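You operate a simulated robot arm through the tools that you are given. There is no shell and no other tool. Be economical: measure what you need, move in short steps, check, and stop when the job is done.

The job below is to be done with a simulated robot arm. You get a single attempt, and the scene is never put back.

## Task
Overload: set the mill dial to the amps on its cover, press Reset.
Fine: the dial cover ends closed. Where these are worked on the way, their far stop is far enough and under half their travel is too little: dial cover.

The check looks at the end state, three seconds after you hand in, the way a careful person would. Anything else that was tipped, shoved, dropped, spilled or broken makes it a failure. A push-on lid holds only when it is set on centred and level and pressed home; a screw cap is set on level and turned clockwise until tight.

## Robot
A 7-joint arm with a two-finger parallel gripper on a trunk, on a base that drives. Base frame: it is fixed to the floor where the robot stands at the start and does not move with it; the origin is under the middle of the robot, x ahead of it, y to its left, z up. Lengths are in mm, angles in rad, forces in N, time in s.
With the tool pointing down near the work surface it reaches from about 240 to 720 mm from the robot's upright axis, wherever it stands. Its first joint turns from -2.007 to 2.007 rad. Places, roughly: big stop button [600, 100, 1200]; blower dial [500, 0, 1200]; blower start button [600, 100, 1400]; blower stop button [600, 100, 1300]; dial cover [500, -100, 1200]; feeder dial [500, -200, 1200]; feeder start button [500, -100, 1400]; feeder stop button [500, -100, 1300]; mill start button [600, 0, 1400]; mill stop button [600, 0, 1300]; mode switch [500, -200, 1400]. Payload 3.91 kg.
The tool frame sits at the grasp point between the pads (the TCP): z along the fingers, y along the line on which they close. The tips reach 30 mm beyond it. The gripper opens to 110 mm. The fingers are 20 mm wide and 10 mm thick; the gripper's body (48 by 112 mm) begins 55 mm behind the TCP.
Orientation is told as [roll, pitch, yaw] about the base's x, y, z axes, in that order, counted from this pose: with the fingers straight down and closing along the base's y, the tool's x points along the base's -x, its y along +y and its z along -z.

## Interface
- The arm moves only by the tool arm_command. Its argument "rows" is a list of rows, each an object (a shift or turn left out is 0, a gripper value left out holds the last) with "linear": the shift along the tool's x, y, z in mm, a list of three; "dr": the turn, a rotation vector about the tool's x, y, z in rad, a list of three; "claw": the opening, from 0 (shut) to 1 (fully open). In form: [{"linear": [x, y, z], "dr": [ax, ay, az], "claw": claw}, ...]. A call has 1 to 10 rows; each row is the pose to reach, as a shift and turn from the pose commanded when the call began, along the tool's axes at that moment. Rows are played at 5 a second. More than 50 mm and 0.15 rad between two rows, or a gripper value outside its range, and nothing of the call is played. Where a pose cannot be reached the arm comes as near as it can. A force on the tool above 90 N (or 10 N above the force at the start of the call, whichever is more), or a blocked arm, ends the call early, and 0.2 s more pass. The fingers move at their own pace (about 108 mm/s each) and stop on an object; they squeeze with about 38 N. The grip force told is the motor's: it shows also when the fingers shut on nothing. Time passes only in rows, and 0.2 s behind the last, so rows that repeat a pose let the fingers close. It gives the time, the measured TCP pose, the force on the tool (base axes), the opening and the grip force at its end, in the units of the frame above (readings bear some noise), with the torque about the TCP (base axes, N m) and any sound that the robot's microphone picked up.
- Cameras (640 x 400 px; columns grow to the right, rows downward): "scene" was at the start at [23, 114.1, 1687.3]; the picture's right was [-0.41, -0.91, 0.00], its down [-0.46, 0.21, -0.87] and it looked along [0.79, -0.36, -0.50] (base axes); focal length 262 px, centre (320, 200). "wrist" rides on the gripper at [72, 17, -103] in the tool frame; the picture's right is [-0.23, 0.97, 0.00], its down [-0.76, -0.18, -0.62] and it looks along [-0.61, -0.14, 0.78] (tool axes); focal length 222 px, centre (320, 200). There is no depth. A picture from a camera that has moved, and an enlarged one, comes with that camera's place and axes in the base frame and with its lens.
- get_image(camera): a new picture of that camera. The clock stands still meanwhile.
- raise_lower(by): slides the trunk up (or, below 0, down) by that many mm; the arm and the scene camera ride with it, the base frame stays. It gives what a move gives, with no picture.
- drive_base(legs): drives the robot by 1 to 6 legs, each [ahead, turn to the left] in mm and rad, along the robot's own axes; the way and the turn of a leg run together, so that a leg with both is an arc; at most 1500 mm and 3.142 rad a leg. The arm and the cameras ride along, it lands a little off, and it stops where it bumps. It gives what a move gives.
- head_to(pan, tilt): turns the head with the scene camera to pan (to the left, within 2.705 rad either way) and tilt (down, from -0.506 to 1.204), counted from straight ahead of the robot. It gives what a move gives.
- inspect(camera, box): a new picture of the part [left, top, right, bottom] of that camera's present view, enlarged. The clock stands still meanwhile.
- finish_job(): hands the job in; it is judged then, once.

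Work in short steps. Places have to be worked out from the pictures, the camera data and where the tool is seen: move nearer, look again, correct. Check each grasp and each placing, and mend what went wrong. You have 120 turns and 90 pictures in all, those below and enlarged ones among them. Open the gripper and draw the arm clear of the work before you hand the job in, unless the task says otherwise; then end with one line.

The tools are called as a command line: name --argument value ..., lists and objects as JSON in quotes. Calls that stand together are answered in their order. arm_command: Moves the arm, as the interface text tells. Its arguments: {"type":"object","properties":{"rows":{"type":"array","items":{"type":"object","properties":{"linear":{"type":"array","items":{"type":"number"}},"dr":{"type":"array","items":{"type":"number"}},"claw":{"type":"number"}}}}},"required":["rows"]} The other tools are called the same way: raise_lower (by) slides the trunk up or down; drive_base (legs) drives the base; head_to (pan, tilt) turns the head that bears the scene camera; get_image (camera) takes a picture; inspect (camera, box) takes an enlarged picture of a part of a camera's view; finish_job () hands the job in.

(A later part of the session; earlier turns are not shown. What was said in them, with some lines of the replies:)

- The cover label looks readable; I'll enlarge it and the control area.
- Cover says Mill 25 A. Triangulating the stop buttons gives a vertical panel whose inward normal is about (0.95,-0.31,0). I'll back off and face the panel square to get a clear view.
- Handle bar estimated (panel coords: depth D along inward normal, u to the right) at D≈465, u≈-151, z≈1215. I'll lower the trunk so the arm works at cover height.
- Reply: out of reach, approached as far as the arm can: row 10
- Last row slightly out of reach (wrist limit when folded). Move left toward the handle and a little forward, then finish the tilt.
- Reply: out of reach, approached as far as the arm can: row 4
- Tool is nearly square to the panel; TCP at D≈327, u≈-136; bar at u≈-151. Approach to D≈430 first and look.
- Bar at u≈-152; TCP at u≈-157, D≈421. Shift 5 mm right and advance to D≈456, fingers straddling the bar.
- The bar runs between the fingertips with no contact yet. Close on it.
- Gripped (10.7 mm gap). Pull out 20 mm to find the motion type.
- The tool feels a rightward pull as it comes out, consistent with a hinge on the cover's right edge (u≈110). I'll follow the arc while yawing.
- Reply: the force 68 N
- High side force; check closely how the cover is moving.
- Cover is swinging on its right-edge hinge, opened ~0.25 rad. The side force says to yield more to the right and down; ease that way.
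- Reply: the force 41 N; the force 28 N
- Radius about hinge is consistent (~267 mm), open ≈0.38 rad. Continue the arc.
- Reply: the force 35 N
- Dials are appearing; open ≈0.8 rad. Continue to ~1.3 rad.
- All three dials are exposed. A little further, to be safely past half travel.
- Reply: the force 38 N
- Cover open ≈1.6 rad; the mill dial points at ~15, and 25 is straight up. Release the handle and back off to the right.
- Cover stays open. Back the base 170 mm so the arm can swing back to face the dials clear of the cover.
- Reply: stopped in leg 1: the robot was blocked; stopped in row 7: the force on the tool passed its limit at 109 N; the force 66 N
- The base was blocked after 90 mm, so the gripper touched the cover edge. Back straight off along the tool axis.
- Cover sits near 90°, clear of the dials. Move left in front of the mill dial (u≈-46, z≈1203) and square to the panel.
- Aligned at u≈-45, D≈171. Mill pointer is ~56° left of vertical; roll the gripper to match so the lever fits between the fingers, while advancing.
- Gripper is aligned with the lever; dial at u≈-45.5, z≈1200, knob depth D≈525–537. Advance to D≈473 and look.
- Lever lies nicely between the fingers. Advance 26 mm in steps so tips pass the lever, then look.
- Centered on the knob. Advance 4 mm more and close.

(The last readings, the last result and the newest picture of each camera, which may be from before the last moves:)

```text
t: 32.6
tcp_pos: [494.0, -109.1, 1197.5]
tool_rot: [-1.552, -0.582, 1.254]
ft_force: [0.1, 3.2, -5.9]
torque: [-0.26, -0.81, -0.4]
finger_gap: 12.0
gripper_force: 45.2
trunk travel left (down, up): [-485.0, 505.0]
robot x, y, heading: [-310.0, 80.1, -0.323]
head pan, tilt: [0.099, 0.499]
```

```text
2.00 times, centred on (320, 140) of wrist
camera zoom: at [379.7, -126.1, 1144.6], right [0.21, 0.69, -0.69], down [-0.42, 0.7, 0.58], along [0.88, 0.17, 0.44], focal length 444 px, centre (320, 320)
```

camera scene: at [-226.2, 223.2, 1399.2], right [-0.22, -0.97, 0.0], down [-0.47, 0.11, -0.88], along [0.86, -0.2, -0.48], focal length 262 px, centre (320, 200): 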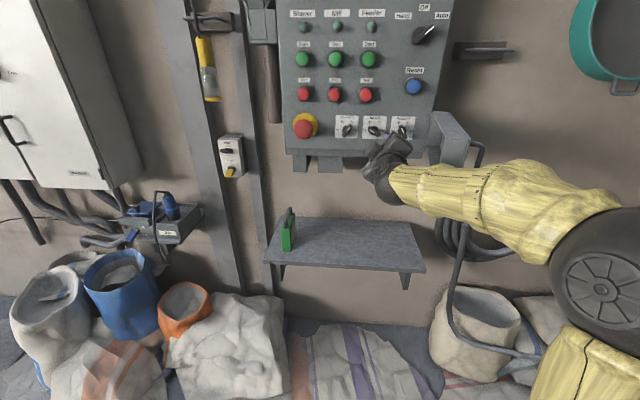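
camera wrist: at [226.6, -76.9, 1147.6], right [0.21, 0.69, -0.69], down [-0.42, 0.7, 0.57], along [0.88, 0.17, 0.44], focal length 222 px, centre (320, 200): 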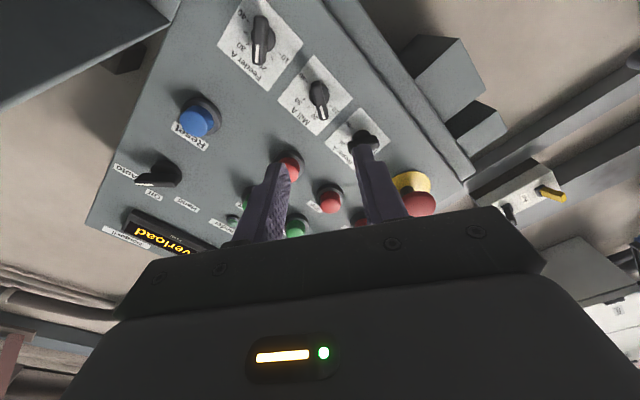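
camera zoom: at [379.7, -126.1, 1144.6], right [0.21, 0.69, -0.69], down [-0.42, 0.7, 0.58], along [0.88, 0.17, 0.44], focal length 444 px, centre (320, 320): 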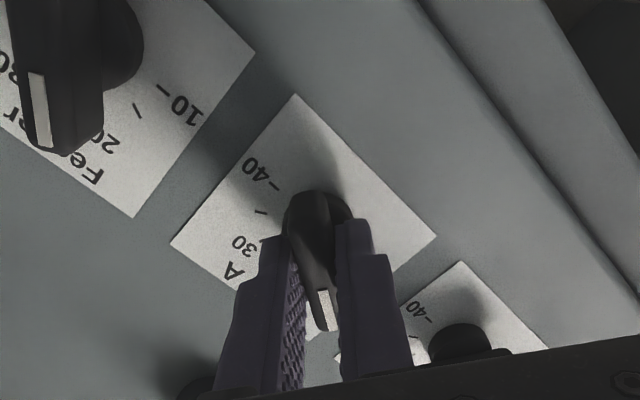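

Lever gripped (12 mm). Turn clockwise ~57° about the tool axis to bring the pointer upright.

arm_command --rows '[{"dr": [0, 0, 0.12]}, {"dr": [0, 0, 0.24]}, {"dr": [0, 0, 0.36]}, {"dr": [0, 0, 0.48]}, {"dr": [0, 0, 0.6]}, {"dr": [0, 0, 0.72]}, {"dr": [0, 0, 0.84]}, {"dr": [0, 0, 0.93]}, {"dr": [0, 0, 0.99]}]'

inspect --camera "wrist" --box '[160, 40, 480, 240]'

inspect --camera "scene" --box '[310, 90, 460, 190]'

```text
t: 34.6
tcp_pos: [493.2, -111.3, 1198.5]
tool_rot: [0.188, -1.554, -0.493]
ft_force: [-9.8, 4.3, -16.1]
torque: [-0.02, -0.07, -0.96]
finger_gap: 11.9
gripper_force: 45.3
trunk travel left (down, up): [-485.0, 505.0]
robot x, y, heading: [-308.9, 78.5, -0.33]
head pan, tilt: [0.099, 0.499]
```

```text
2.00 times, centred on (320, 140) of wrist
camera zoom: at [399.7, -61.8, 1126.8], right [0.3, 0.93, 0.23], down [-0.64, 0.01, 0.77], along [0.71, -0.38, 0.59], focal length 444 px, centre (320, 320)
```

zoom: 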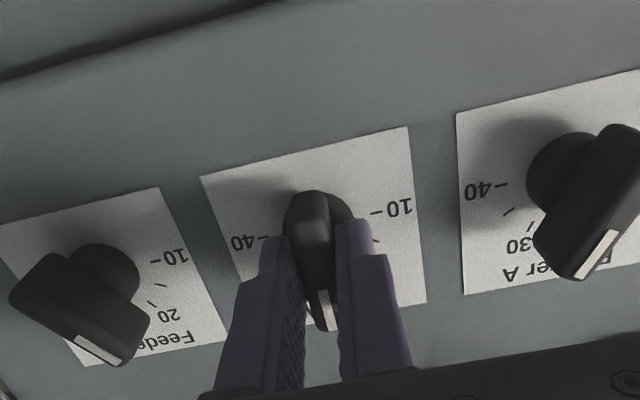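

```text
4.00 times, centred on (385, 140) of scene
camera zoom: at [-226.6, 221.1, 1399.5], right [-0.22, -0.97, 0.0], down [-0.47, 0.11, -0.88], along [0.86, -0.2, -0.48], focal length 1050 px, centre (60, 440)
```

zoom: 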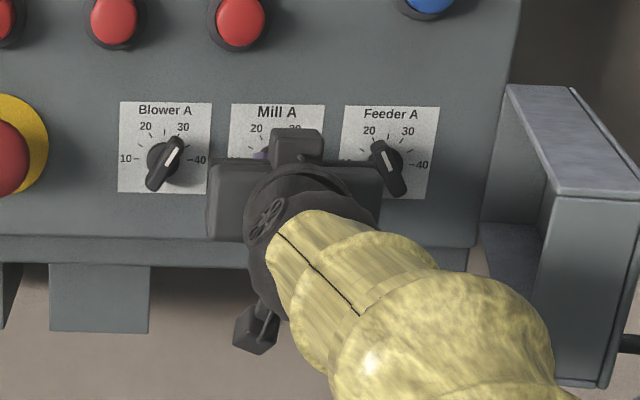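

Tool is now exactly upright. Release and retreat to read the dial.

arm_command --rows '[{"claw": 0.4}, {"claw": 0.4}, {"linear": [0, 0, -25]}, {"linear": [0, 0, -60]}, {"linear": [0, 0, -100]}, {"linear": [0, 0, -130]}]'

inspect --camera "wrist" --box '[200, 20, 440, 170]'

inspect --camera "scene" --box '[310, 90, 460, 190]'

```text
t: 36.0
tcp_pos: [369.3, -71.1, 1201.7]
tool_rot: [0.155, -1.558, -0.463]
ft_force: [0.1, 0.4, -0.4]
torque: [0.01, 0.03, 0.0]
finger_gap: 44.0
gripper_force: 0.1
trunk travel left (down, up): [-485.0, 505.0]
robot x, y, heading: [-308.4, 76.6, -0.327]
head pan, tilt: [0.099, 0.499]
```

```text
2.67 times, centred on (320, 95) of wrist
camera zoom: at [275.3, -22.8, 1129.8], right [0.3, 0.93, 0.23], down [-0.64, 0.01, 0.77], along [0.71, -0.37, 0.6], focal length 592 px, centre (320, 480)
```

zoom: 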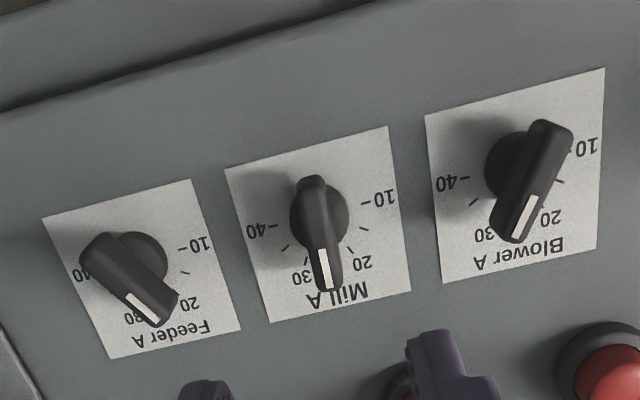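

```text
4.00 times, centred on (385, 140) of scene
camera zoom: at [-227.4, 220.9, 1399.6], right [-0.22, -0.97, 0.0], down [-0.47, 0.11, -0.88], along [0.86, -0.2, -0.48], focal length 1050 px, centre (60, 440)
```

zoom: 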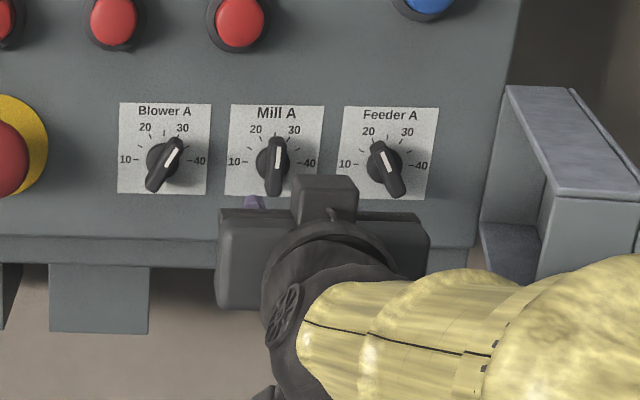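

Looks about 25; zoom in further to check the pointer accuracy.

inspect --camera "scene" --box '[360, 112, 396, 142]'

inspect --camera "wrist" --box '[280, 60, 360, 145]'

```text
13.33 times, centred on (378, 127) of scene
camera zoom: at [-227.4, 220.9, 1399.6], right [-0.22, -0.97, 0.0], down [-0.47, 0.11, -0.88], along [0.86, -0.2, -0.48], focal length 3498 px, centre (-453, 1173)
```

zoom: 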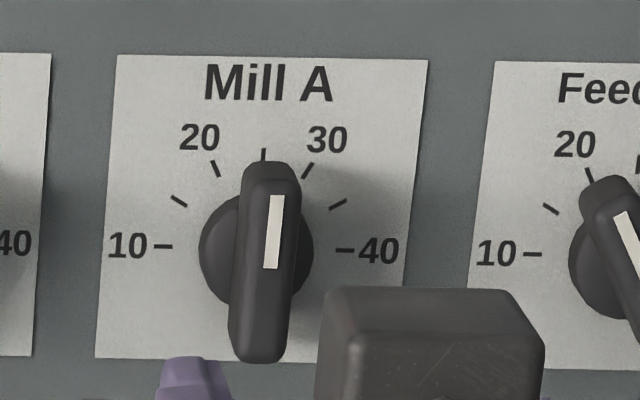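

```text
4.71 times, centred on (320, 102) of wrist
camera zoom: at [275.3, -22.8, 1129.8], right [0.3, 0.93, 0.23], down [-0.64, 0.01, 0.77], along [0.71, -0.37, 0.6], focal length 1045 px, centre (320, 659)
```

zoom: 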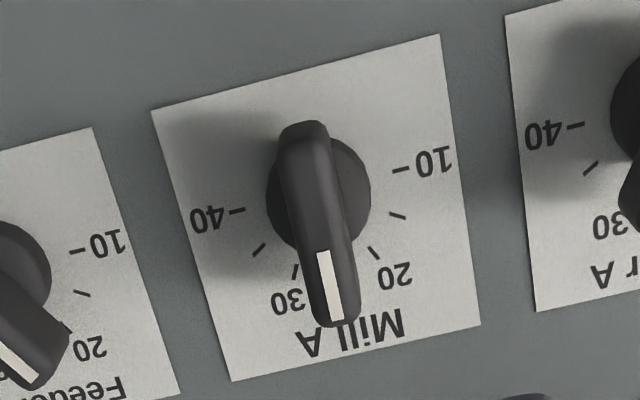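

Pointer is right at the 25 mark (within ~1°). Now close the gripper, back off and go right of the open cover to push it shut by its handle.

arm_command --rows '[{"linear": [0, 0, -45], "claw": 0}, {"linear": [0, 0, -90]}, {"linear": [0, 0, -135]}, {"linear": [0, 0, -180]}, {"linear": [0, -45, -200]}, {"linear": [0, -90, -205]}, {"linear": [0, -135, -205]}, {"linear": [0, -180, -205]}, {"linear": [0, -225, -205]}, {"linear": [0, -260, -205]}]'

get_image --camera "wrist"

get_image --camera "scene"

```text
t: 38.2
tcp_pos: [94.1, -257.4, 1201.7]
tool_rot: [0.23, -1.557, -0.535]
ft_force: [0.4, 0.1, -0.3]
torque: [-0.01, 0.0, -0.02]
finger_gap: 0.1
gripper_force: 38.0
trunk travel left (down, up): [-485.0, 505.0]
robot x, y, heading: [-309.4, 78.3, -0.328]
head pan, tilt: [0.099, 0.499]
```

```text
45 pictures are left
camera wrist: at [-0.1, -208.5, 1129.6], right [0.3, 0.93, 0.23], down [-0.64, 0.01, 0.77], along [0.71, -0.38, 0.6], focal length 222 px, centre (320, 200)
```

wrist: 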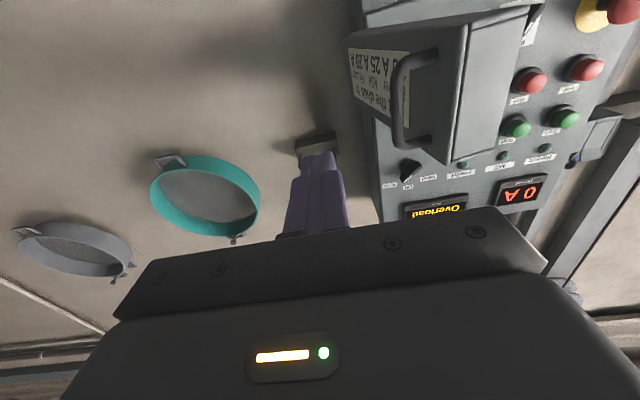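

```text
44 pictures are left
camera scene: at [-227.0, 220.6, 1399.5], right [-0.22, -0.97, 0.0], down [-0.47, 0.11, -0.88], along [0.86, -0.2, -0.48], focal length 262 px, centre (320, 200)
```

scene: 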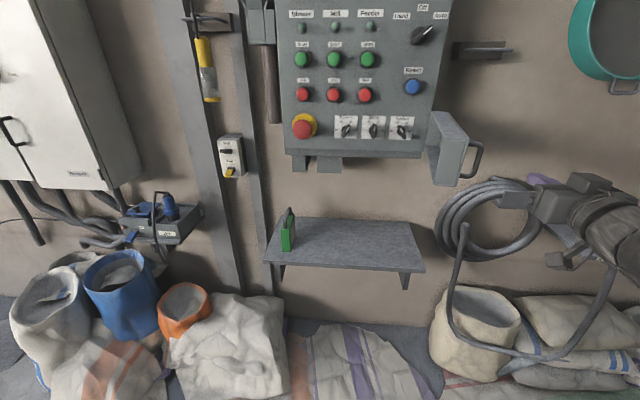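

Handle bar at u≈146, D≈261 (cover ≈1.48 rad). Advance so fingertips pass to the right of the bar, then sweep left.

arm_command --rows '[{"linear": [0, 0, 45]}, {"linear": [0, 0, 90]}, {"linear": [0, 0, 98]}, {"linear": [0, 25, 98]}, {"linear": [0, 50, 98]}, {"linear": [0, 75, 98]}, {"linear": [0, 100, 98]}]'

get_image --camera "wrist"

get_image --camera "scene"

```text
t: 39.9
tcp_pos: [217.8, -192.3, 1200.2]
tool_rot: [0.148, -1.557, -0.454]
ft_force: [0.9, 0.3, -0.1]
torque: [0.0, -0.02, 0.01]
finger_gap: 0.0
gripper_force: 37.8
trunk travel left (down, up): [-485.0, 505.0]
robot x, y, heading: [-305.7, 76.1, -0.328]
head pan, tilt: [0.099, 0.499]
```

```text
43 pictures are left
camera wrist: at [123.8, -143.1, 1128.1], right [0.3, 0.93, 0.23], down [-0.64, 0.01, 0.77], along [0.71, -0.37, 0.6], focal length 222 px, centre (320, 200)
```

wrist: 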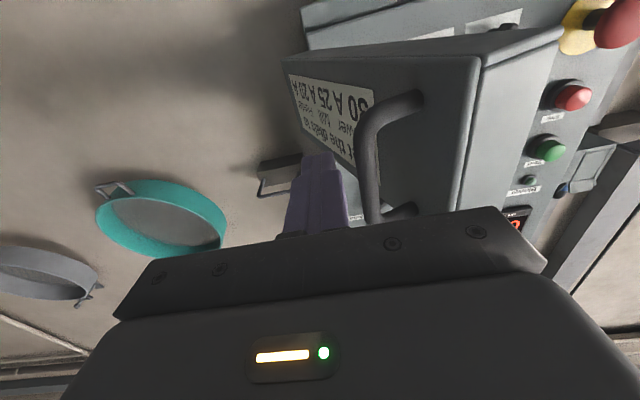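

```text
42 pictures are left
camera scene: at [-227.0, 220.8, 1399.6], right [-0.22, -0.97, 0.0], down [-0.47, 0.11, -0.88], along [0.86, -0.2, -0.48], focal length 262 px, centre (320, 200)
```

scene: 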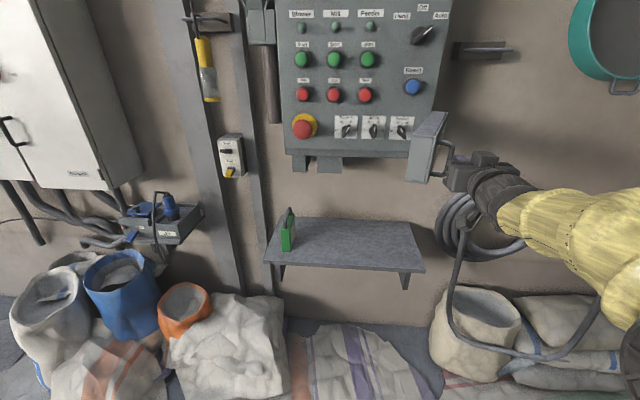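

Cover is closing smoothly with low force. Continue the sweep left and inward.

arm_command --rows '[{"linear": [0, 18, 2]}, {"linear": [0, 36, 5]}, {"linear": [0, 54, 10]}, {"linear": [0, 71, 14]}, {"linear": [0, 87, 19]}, {"linear": [0, 103, 24]}, {"linear": [0, 119, 30]}, {"linear": [0, 134, 36]}, {"linear": [0, 150, 46]}, {"linear": [0, 164, 57]}]'

get_image --camera "wrist"

get_image --camera "scene"

```text
t: 42.0
tcp_pos: [324.4, -50.5, 1203.5]
tool_rot: [0.074, -1.557, -0.381]
ft_force: [-0.5, 0.5, 0.4]
torque: [0.01, -0.01, 0.01]
finger_gap: 0.1
gripper_force: 37.9
trunk travel left (down, up): [-485.0, 505.0]
robot x, y, heading: [-311.9, 84.1, -0.322]
head pan, tilt: [0.099, 0.499]
```

```text
41 pictures are left
camera wrist: at [229.5, -3.2, 1132.0], right [0.3, 0.93, 0.23], down [-0.64, 0.01, 0.77], along [0.71, -0.37, 0.6], focal length 222 px, centre (320, 200)
```

wrist: 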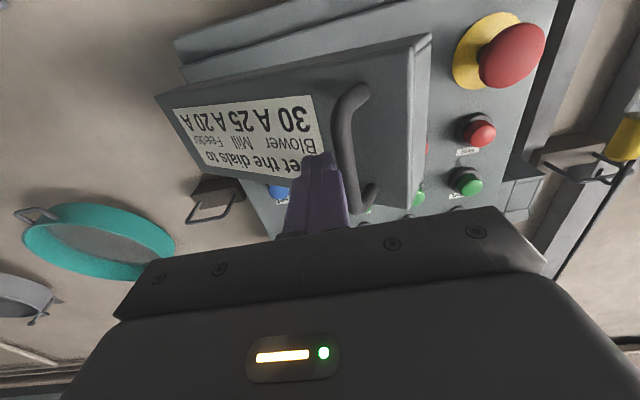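

```text
40 pictures are left
camera scene: at [-226.8, 220.8, 1399.6], right [-0.22, -0.97, 0.0], down [-0.47, 0.11, -0.88], along [0.86, -0.2, -0.48], focal length 262 px, centre (320, 200)
```

scene: 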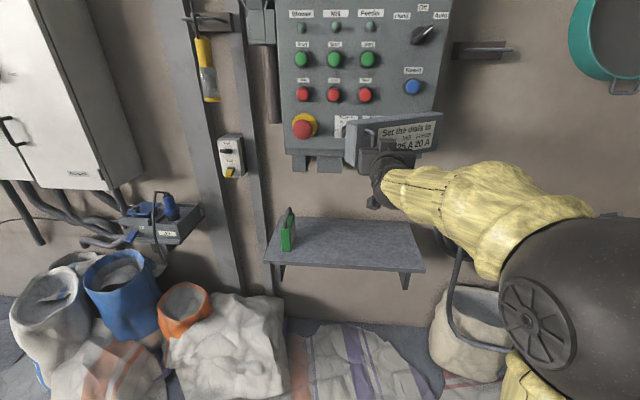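

Now push inward on the face to close fully; it'll stop on contact force.

arm_command --rows '[{"linear": [0, 10, 18]}, {"linear": [0, 20, 36]}, {"linear": [0, 28, 54]}, {"linear": [0, 35, 72]}, {"linear": [0, 40, 90]}, {"linear": [0, 44, 105]}, {"linear": [0, 46, 118]}, {"linear": [0, 46, 126]}, {"linear": [0, 46, 132]}, {"linear": [0, 46, 136]}]'

get_image --camera "wrist"

inspect --camera "scene" --box '[280, 80, 460, 200]'

```text
t: 44.2
tcp_pos: [466.4, -48.8, 1200.8]
tool_rot: [0.129, -1.557, -0.436]
ft_force: [0.2, 0.1, 0.0]
torque: [0.0, 0.01, -0.03]
finger_gap: 0.0
gripper_force: 37.5
trunk travel left (down, up): [-485.0, 505.0]
robot x, y, heading: [-306.2, 78.6, -0.324]
head pan, tilt: [0.099, 0.499]
```

```text
39 pictures are left
camera wrist: at [372.0, -0.4, 1128.6], right [0.3, 0.93, 0.23], down [-0.64, 0.01, 0.77], along [0.71, -0.37, 0.6], focal length 222 px, centre (320, 200)
```

wrist: 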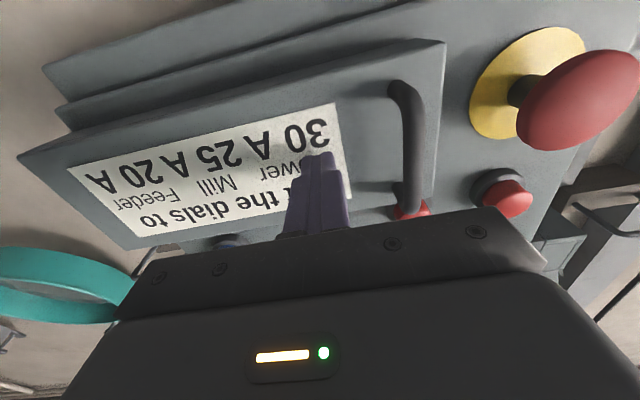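

```text
3.33 times, centred on (370, 140) of scene
camera zoom: at [-226.8, 220.8, 1399.6], right [-0.22, -0.97, 0.0], down [-0.47, 0.11, -0.88], along [0.86, -0.2, -0.48], focal length 875 px, centre (153, 400)
```

zoom: 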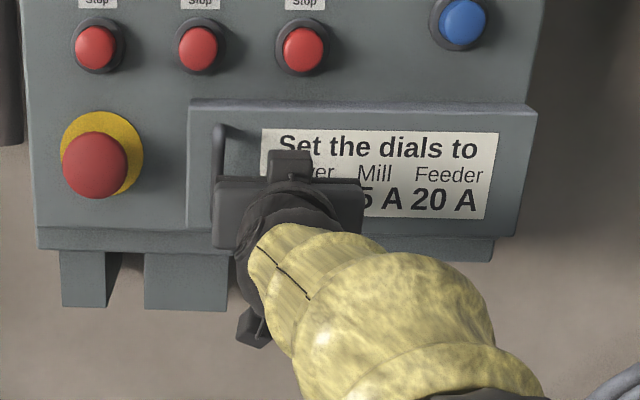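

Nearly closed with no force yet. Push on until it presses home.

arm_command --rows '[{"linear": [0, 0, 3]}, {"linear": [0, 0, 6]}, {"linear": [0, 0, 9]}, {"linear": [0, 0, 11]}]'

```text
t: 45.2
tcp_pos: [476.0, -52.9, 1200.5]
tool_rot: [0.14, -1.554, -0.448]
ft_force: [-13.1, 2.4, -6.5]
torque: [0.12, -0.01, -0.1]
finger_gap: 0.0
gripper_force: 37.6
trunk travel left (down, up): [-485.0, 505.0]
robot x, y, heading: [-307.5, 82.0, -0.331]
head pan, tilt: [0.099, 0.499]
```

arm_command --rows '[{"linear": [0, 0, 3]}, {"linear": [0, 0, 6]}, {"linear": [0, 0, 9]}]'

inspect --camera "scene" --box '[280, 80, 460, 200]'

```text
t: 46.1
tcp_pos: [476.3, -51.9, 1200.9]
tool_rot: [0.105, -1.552, -0.407]
ft_force: [-60.4, 10.1, -10.7]
torque: [-0.23, -0.14, -0.31]
finger_gap: 0.1
gripper_force: 37.6
trunk travel left (down, up): [-485.0, 505.0]
robot x, y, heading: [-309.5, 80.8, -0.326]
head pan, tilt: [0.099, 0.499]
stopped in row 3: the force on the tool passed its limit at 96 N (the readings are from after the stop); the commanded pose is now the measured one
```

```text
3.33 times, centred on (370, 140) of scene
camera zoom: at [-237.6, 222.9, 1400.3], right [-0.22, -0.97, 0.0], down [-0.46, 0.11, -0.88], along [0.86, -0.2, -0.47], focal length 875 px, centre (153, 400)
```

zoom: 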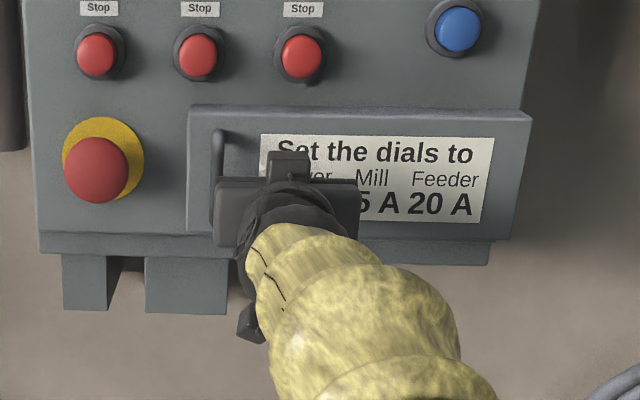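

Cover pressed against its stop (≈60 N). Back off, raise 131 mm and shift to Reset (u≈46, z≈1332).

arm_command --rows '[{"linear": [0, 0, -30]}, {"linear": [0, 0, -70]}, {"linear": [0, 0, -110]}, {"linear": [0, -35, -120]}, {"linear": [0, -70, -120]}, {"linear": [0, -105, -120]}, {"linear": [0, -142, -120]}]'

raise_lower --by 131

get_image --camera "wrist"

get_image --camera "scene"

```text
t: 47.7
tcp_pos: [326.2, -153.9, 1198.6]
tool_rot: [0.098, -1.543, -0.401]
ft_force: [0.2, 0.5, -0.9]
torque: [0.01, 0.0, -0.01]
finger_gap: 0.1
gripper_force: 37.1
trunk travel left (down, up): [-485.0, 505.0]
robot x, y, heading: [-309.0, 82.3, -0.33]
head pan, tilt: [0.099, 0.499]
```

```text
t: 49.3
tcp_pos: [326.1, -152.4, 1329.7]
tool_rot: [0.065, -1.546, -0.369]
ft_force: [0.6, 0.7, 0.5]
torque: [-0.02, 0.01, 0.01]
finger_gap: 0.0
gripper_force: 37.9
trunk travel left (down, up): [-616.0, 374.0]
robot x, y, heading: [-308.7, 76.5, -0.327]
head pan, tilt: [0.099, 0.499]
```

```text
36 pictures are left
camera wrist: at [230.2, -104.6, 1259.4], right [0.3, 0.93, 0.23], down [-0.63, 0.01, 0.78], along [0.72, -0.38, 0.59], focal length 222 px, centre (320, 200)
```

wrist: 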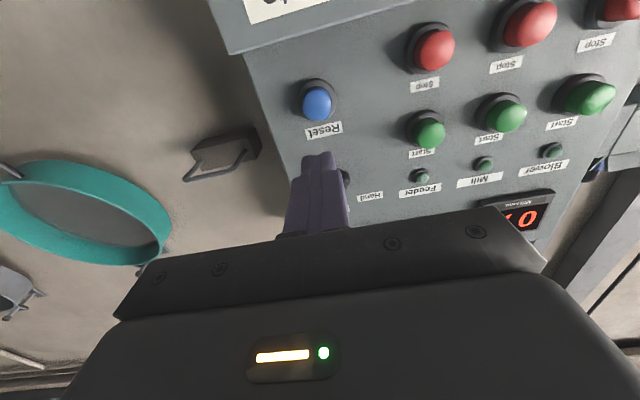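

```text
35 pictures are left
camera scene: at [-227.9, 221.1, 1530.6], right [-0.22, -0.97, 0.0], down [-0.47, 0.11, -0.88], along [0.86, -0.2, -0.48], focal length 262 px, centre (320, 200)
```

scene: 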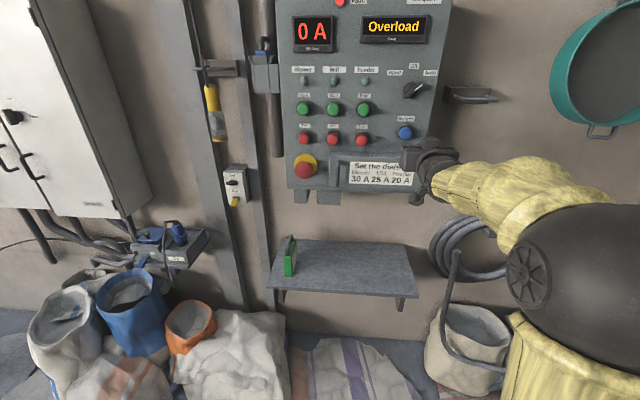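

Aligned with Reset (u≈47, z≈1322–1332). Advance 105 mm and check.

arm_command --rows '[{"linear": [0, -2, 40]}, {"linear": [-1, -2, 80]}, {"linear": [-2, -2, 108]}]'

inspect --camera "wrist" --box '[200, 60, 440, 210]'

inspect --camera "scene" --box '[340, 90, 460, 170]'

```text
t: 50.1
tcp_pos: [429.1, -185.9, 1328.6]
tool_rot: [0.068, -1.543, -0.372]
ft_force: [0.1, 0.1, 0.6]
torque: [-0.01, -0.01, 0.01]
finger_gap: 0.2
gripper_force: 37.7
trunk travel left (down, up): [-616.0, 374.0]
robot x, y, heading: [-311.7, 81.5, -0.325]
head pan, tilt: [0.099, 0.499]
```

```text
2.67 times, centred on (320, 135) of wrist
camera zoom: at [333.9, -137.6, 1258.6], right [0.3, 0.93, 0.23], down [-0.63, 0.01, 0.78], along [0.72, -0.38, 0.58], focal length 592 px, centre (320, 373)
```

zoom: 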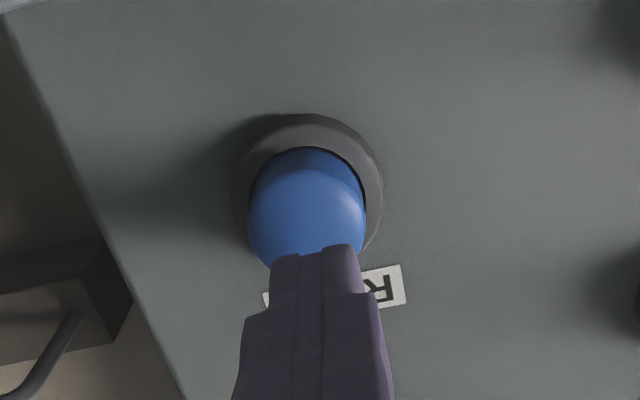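

```text
5.00 times, centred on (400, 130) of scene
camera zoom: at [-227.4, 220.9, 1530.5], right [-0.22, -0.97, 0.0], down [-0.47, 0.11, -0.88], along [0.86, -0.2, -0.48], focal length 1312 px, centre (-80, 550)
```

zoom: 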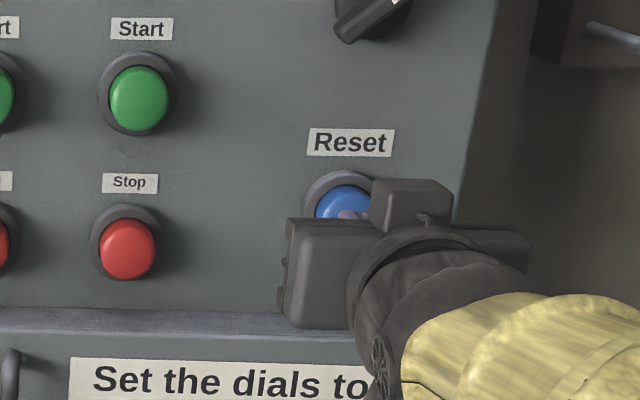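

Tip is ~4 mm left of the cap's centre; correct and press gently.

arm_command --rows '[{"linear": [0, -3, 8]}, {"linear": [0, -3, 16]}, {"linear": [0, -3, 22]}, {"linear": [0, -3, 26]}, {"linear": [0, -3, 30]}]'

get_image --camera "scene"

inspect --camera "wrist" --box '[200, 60, 440, 210]'

```text
t: 51.3
tcp_pos: [455.2, -198.4, 1328.9]
tool_rot: [0.068, -1.544, -0.373]
ft_force: [-3.7, 1.7, -1.8]
torque: [0.03, 0.0, 0.04]
finger_gap: 0.1
gripper_force: 37.6
trunk travel left (down, up): [-616.0, 374.0]
robot x, y, heading: [-308.4, 76.7, -0.325]
head pan, tilt: [0.099, 0.499]
```

```text
32 pictures are left
camera scene: at [-228.4, 221.3, 1530.6], right [-0.22, -0.97, 0.0], down [-0.47, 0.11, -0.88], along [0.86, -0.2, -0.48], focal length 262 px, centre (320, 200)
```

scene: 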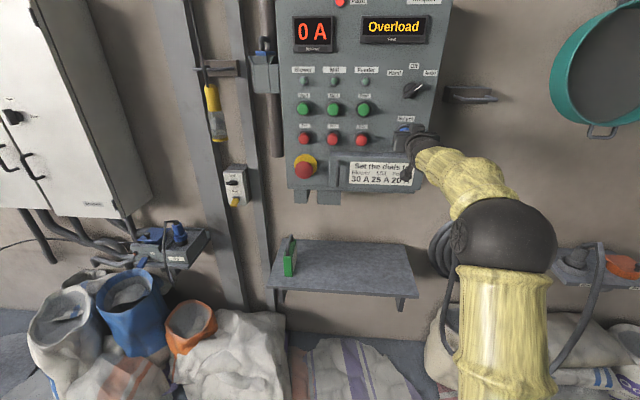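

```text
2.67 times, centred on (320, 135) of wrist
camera zoom: at [359.3, -150.2, 1258.3], right [0.3, 0.93, 0.23], down [-0.63, 0.01, 0.78], along [0.72, -0.37, 0.59], focal length 592 px, centre (320, 373)
```

zoom: 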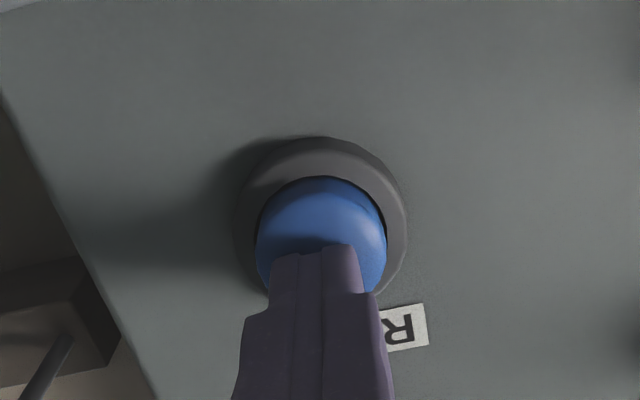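

Contact just made, centred on the cap. Press in further.

arm_command --rows '[{"linear": [0, 0, 3]}, {"linear": [0, 0, 6]}, {"linear": [0, 0, 8]}, {"linear": [0, 0, 10]}, {"linear": [0, 0, 12]}]'

inspect --camera "scene" --box '[280, 0, 460, 120]'

```text
t: 52.5
tcp_pos: [463.5, -201.9, 1329.2]
tool_rot: [0.042, -1.544, -0.346]
ft_force: [-18.8, 7.7, -5.7]
torque: [-0.07, 0.03, 0.06]
finger_gap: 0.0
gripper_force: 38.0
trunk travel left (down, up): [-616.0, 374.0]
robot x, y, heading: [-312.5, 76.1, -0.327]
head pan, tilt: [0.099, 0.499]
heard: click
```

```text
3.33 times, centred on (370, 60) of scene
camera zoom: at [-231.1, 222.5, 1530.6], right [-0.22, -0.97, 0.0], down [-0.46, 0.11, -0.88], along [0.86, -0.2, -0.48], focal length 875 px, centre (153, 667)
```

zoom: 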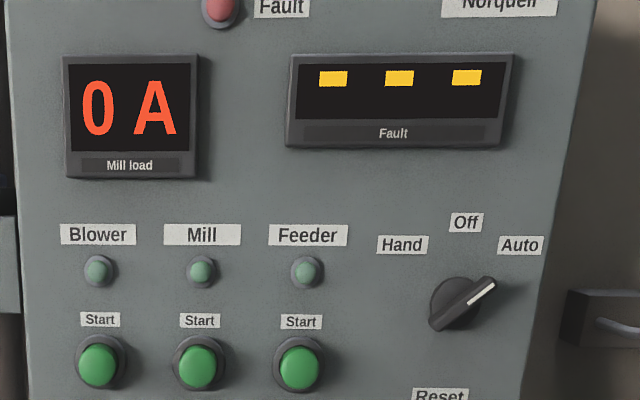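

A click; the fault cleared and the lamp is off. Retreat and open the gripper, then check the end state.

arm_command --rows '[{"linear": [0, 0, -20]}, {"linear": [0, 0, -60]}, {"linear": [0, 0, -105]}, {"linear": [0, 0, -150]}, {"linear": [0, 0, -190]}, {"linear": [0, 0, -220], "claw": 0.6}, {"linear": [0, -40, -230], "claw": 1}, {"linear": [0, -80, -230], "claw": 1}]'

get_image --camera "scene"

inspect --camera "scene" --box '[280, 90, 460, 210]'

inspect --camera "scene" --box '[280, 0, 460, 120]'

```text
t: 54.3
tcp_pos: [224.5, -211.0, 1334.0]
tool_rot: [0.12, -1.546, -0.424]
ft_force: [0.8, 0.4, 0.0]
torque: [-0.03, 0.02, -0.02]
finger_gap: 110.2
gripper_force: 0.2
trunk travel left (down, up): [-616.0, 374.0]
robot x, y, heading: [-310.3, 79.4, -0.327]
head pan, tilt: [0.099, 0.499]
```

```text
29 pictures are left
camera scene: at [-227.9, 220.3, 1530.7], right [-0.22, -0.97, 0.0], down [-0.47, 0.11, -0.88], along [0.86, -0.2, -0.48], focal length 262 px, centre (320, 200)
```

scene: 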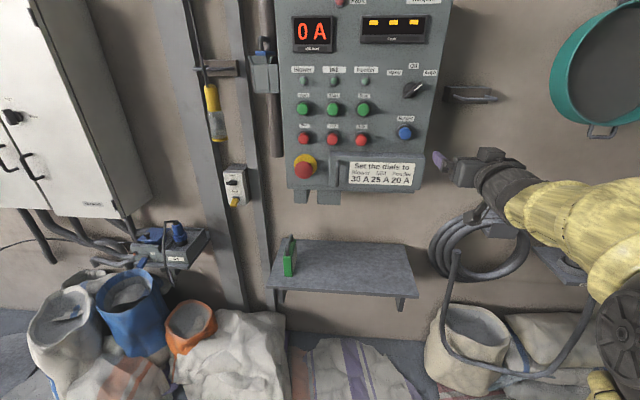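

```text
3.33 times, centred on (370, 150) of scene
camera zoom: at [-227.9, 220.3, 1530.7], right [-0.22, -0.97, 0.0], down [-0.47, 0.11, -0.88], along [0.86, -0.2, -0.48], focal length 875 px, centre (153, 367)
```

zoom: 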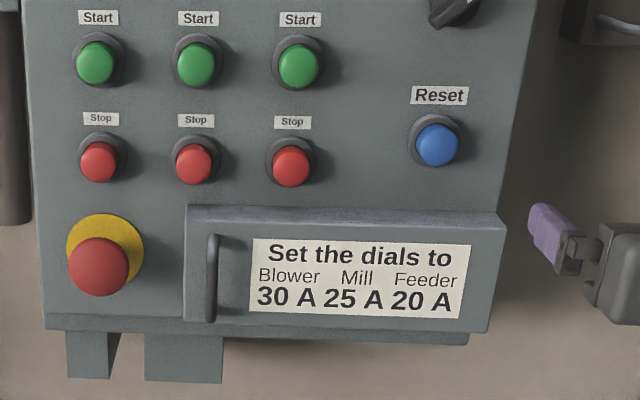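

```text
3.33 times, centred on (370, 60) of scene
camera zoom: at [-227.9, 220.3, 1530.7], right [-0.22, -0.97, 0.0], down [-0.47, 0.11, -0.88], along [0.86, -0.2, -0.48], focal length 875 px, centre (153, 667)
```

zoom: 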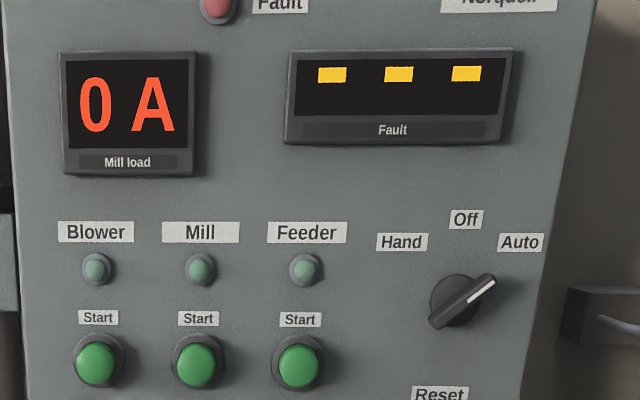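

The panel is as wanted. A quick look behind at what the base bumped earlier.

head_to --pan 2.6 --tilt 0.8

get_image --camera "scene"

```text
t: 56.5
tcp_pos: [224.7, -210.0, 1334.1]
tool_rot: [0.065, -1.545, -0.37]
ft_force: [0.7, -0.6, -0.7]
torque: [-0.02, 0.0, -0.04]
finger_gap: 109.7
gripper_force: 0.1
trunk travel left (down, up): [-616.0, 374.0]
robot x, y, heading: [-311.8, 82.7, -0.328]
head pan, tilt: [2.601, 0.799]
```

```text
26 pictures are left
camera scene: at [-368.8, 303.3, 1504.7], right [0.76, 0.65, 0.0], down [0.46, -0.55, -0.7], along [-0.45, 0.53, -0.72], focal length 262 px, centre (320, 200)
```

scene: 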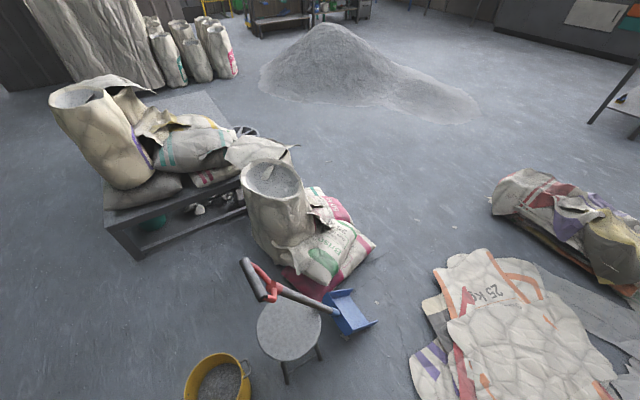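

Nothing behind looks tipped or displaced: stool, tool and bucket are all upright. The dial is set, the cover is closed and the reset registered, so I'm handing in.

finish_job

```text
The job is handed in.
```

The mill dial is set to 25 A as its cover says, the cover is closed, and Reset was pressed: it clicked, and the Overload message and Fault lamp cleared. Along the way the base bumped something behind it while reversing, and the gripper knocked the open cover's edge; I saw nothing tipped or displaced afterwards.
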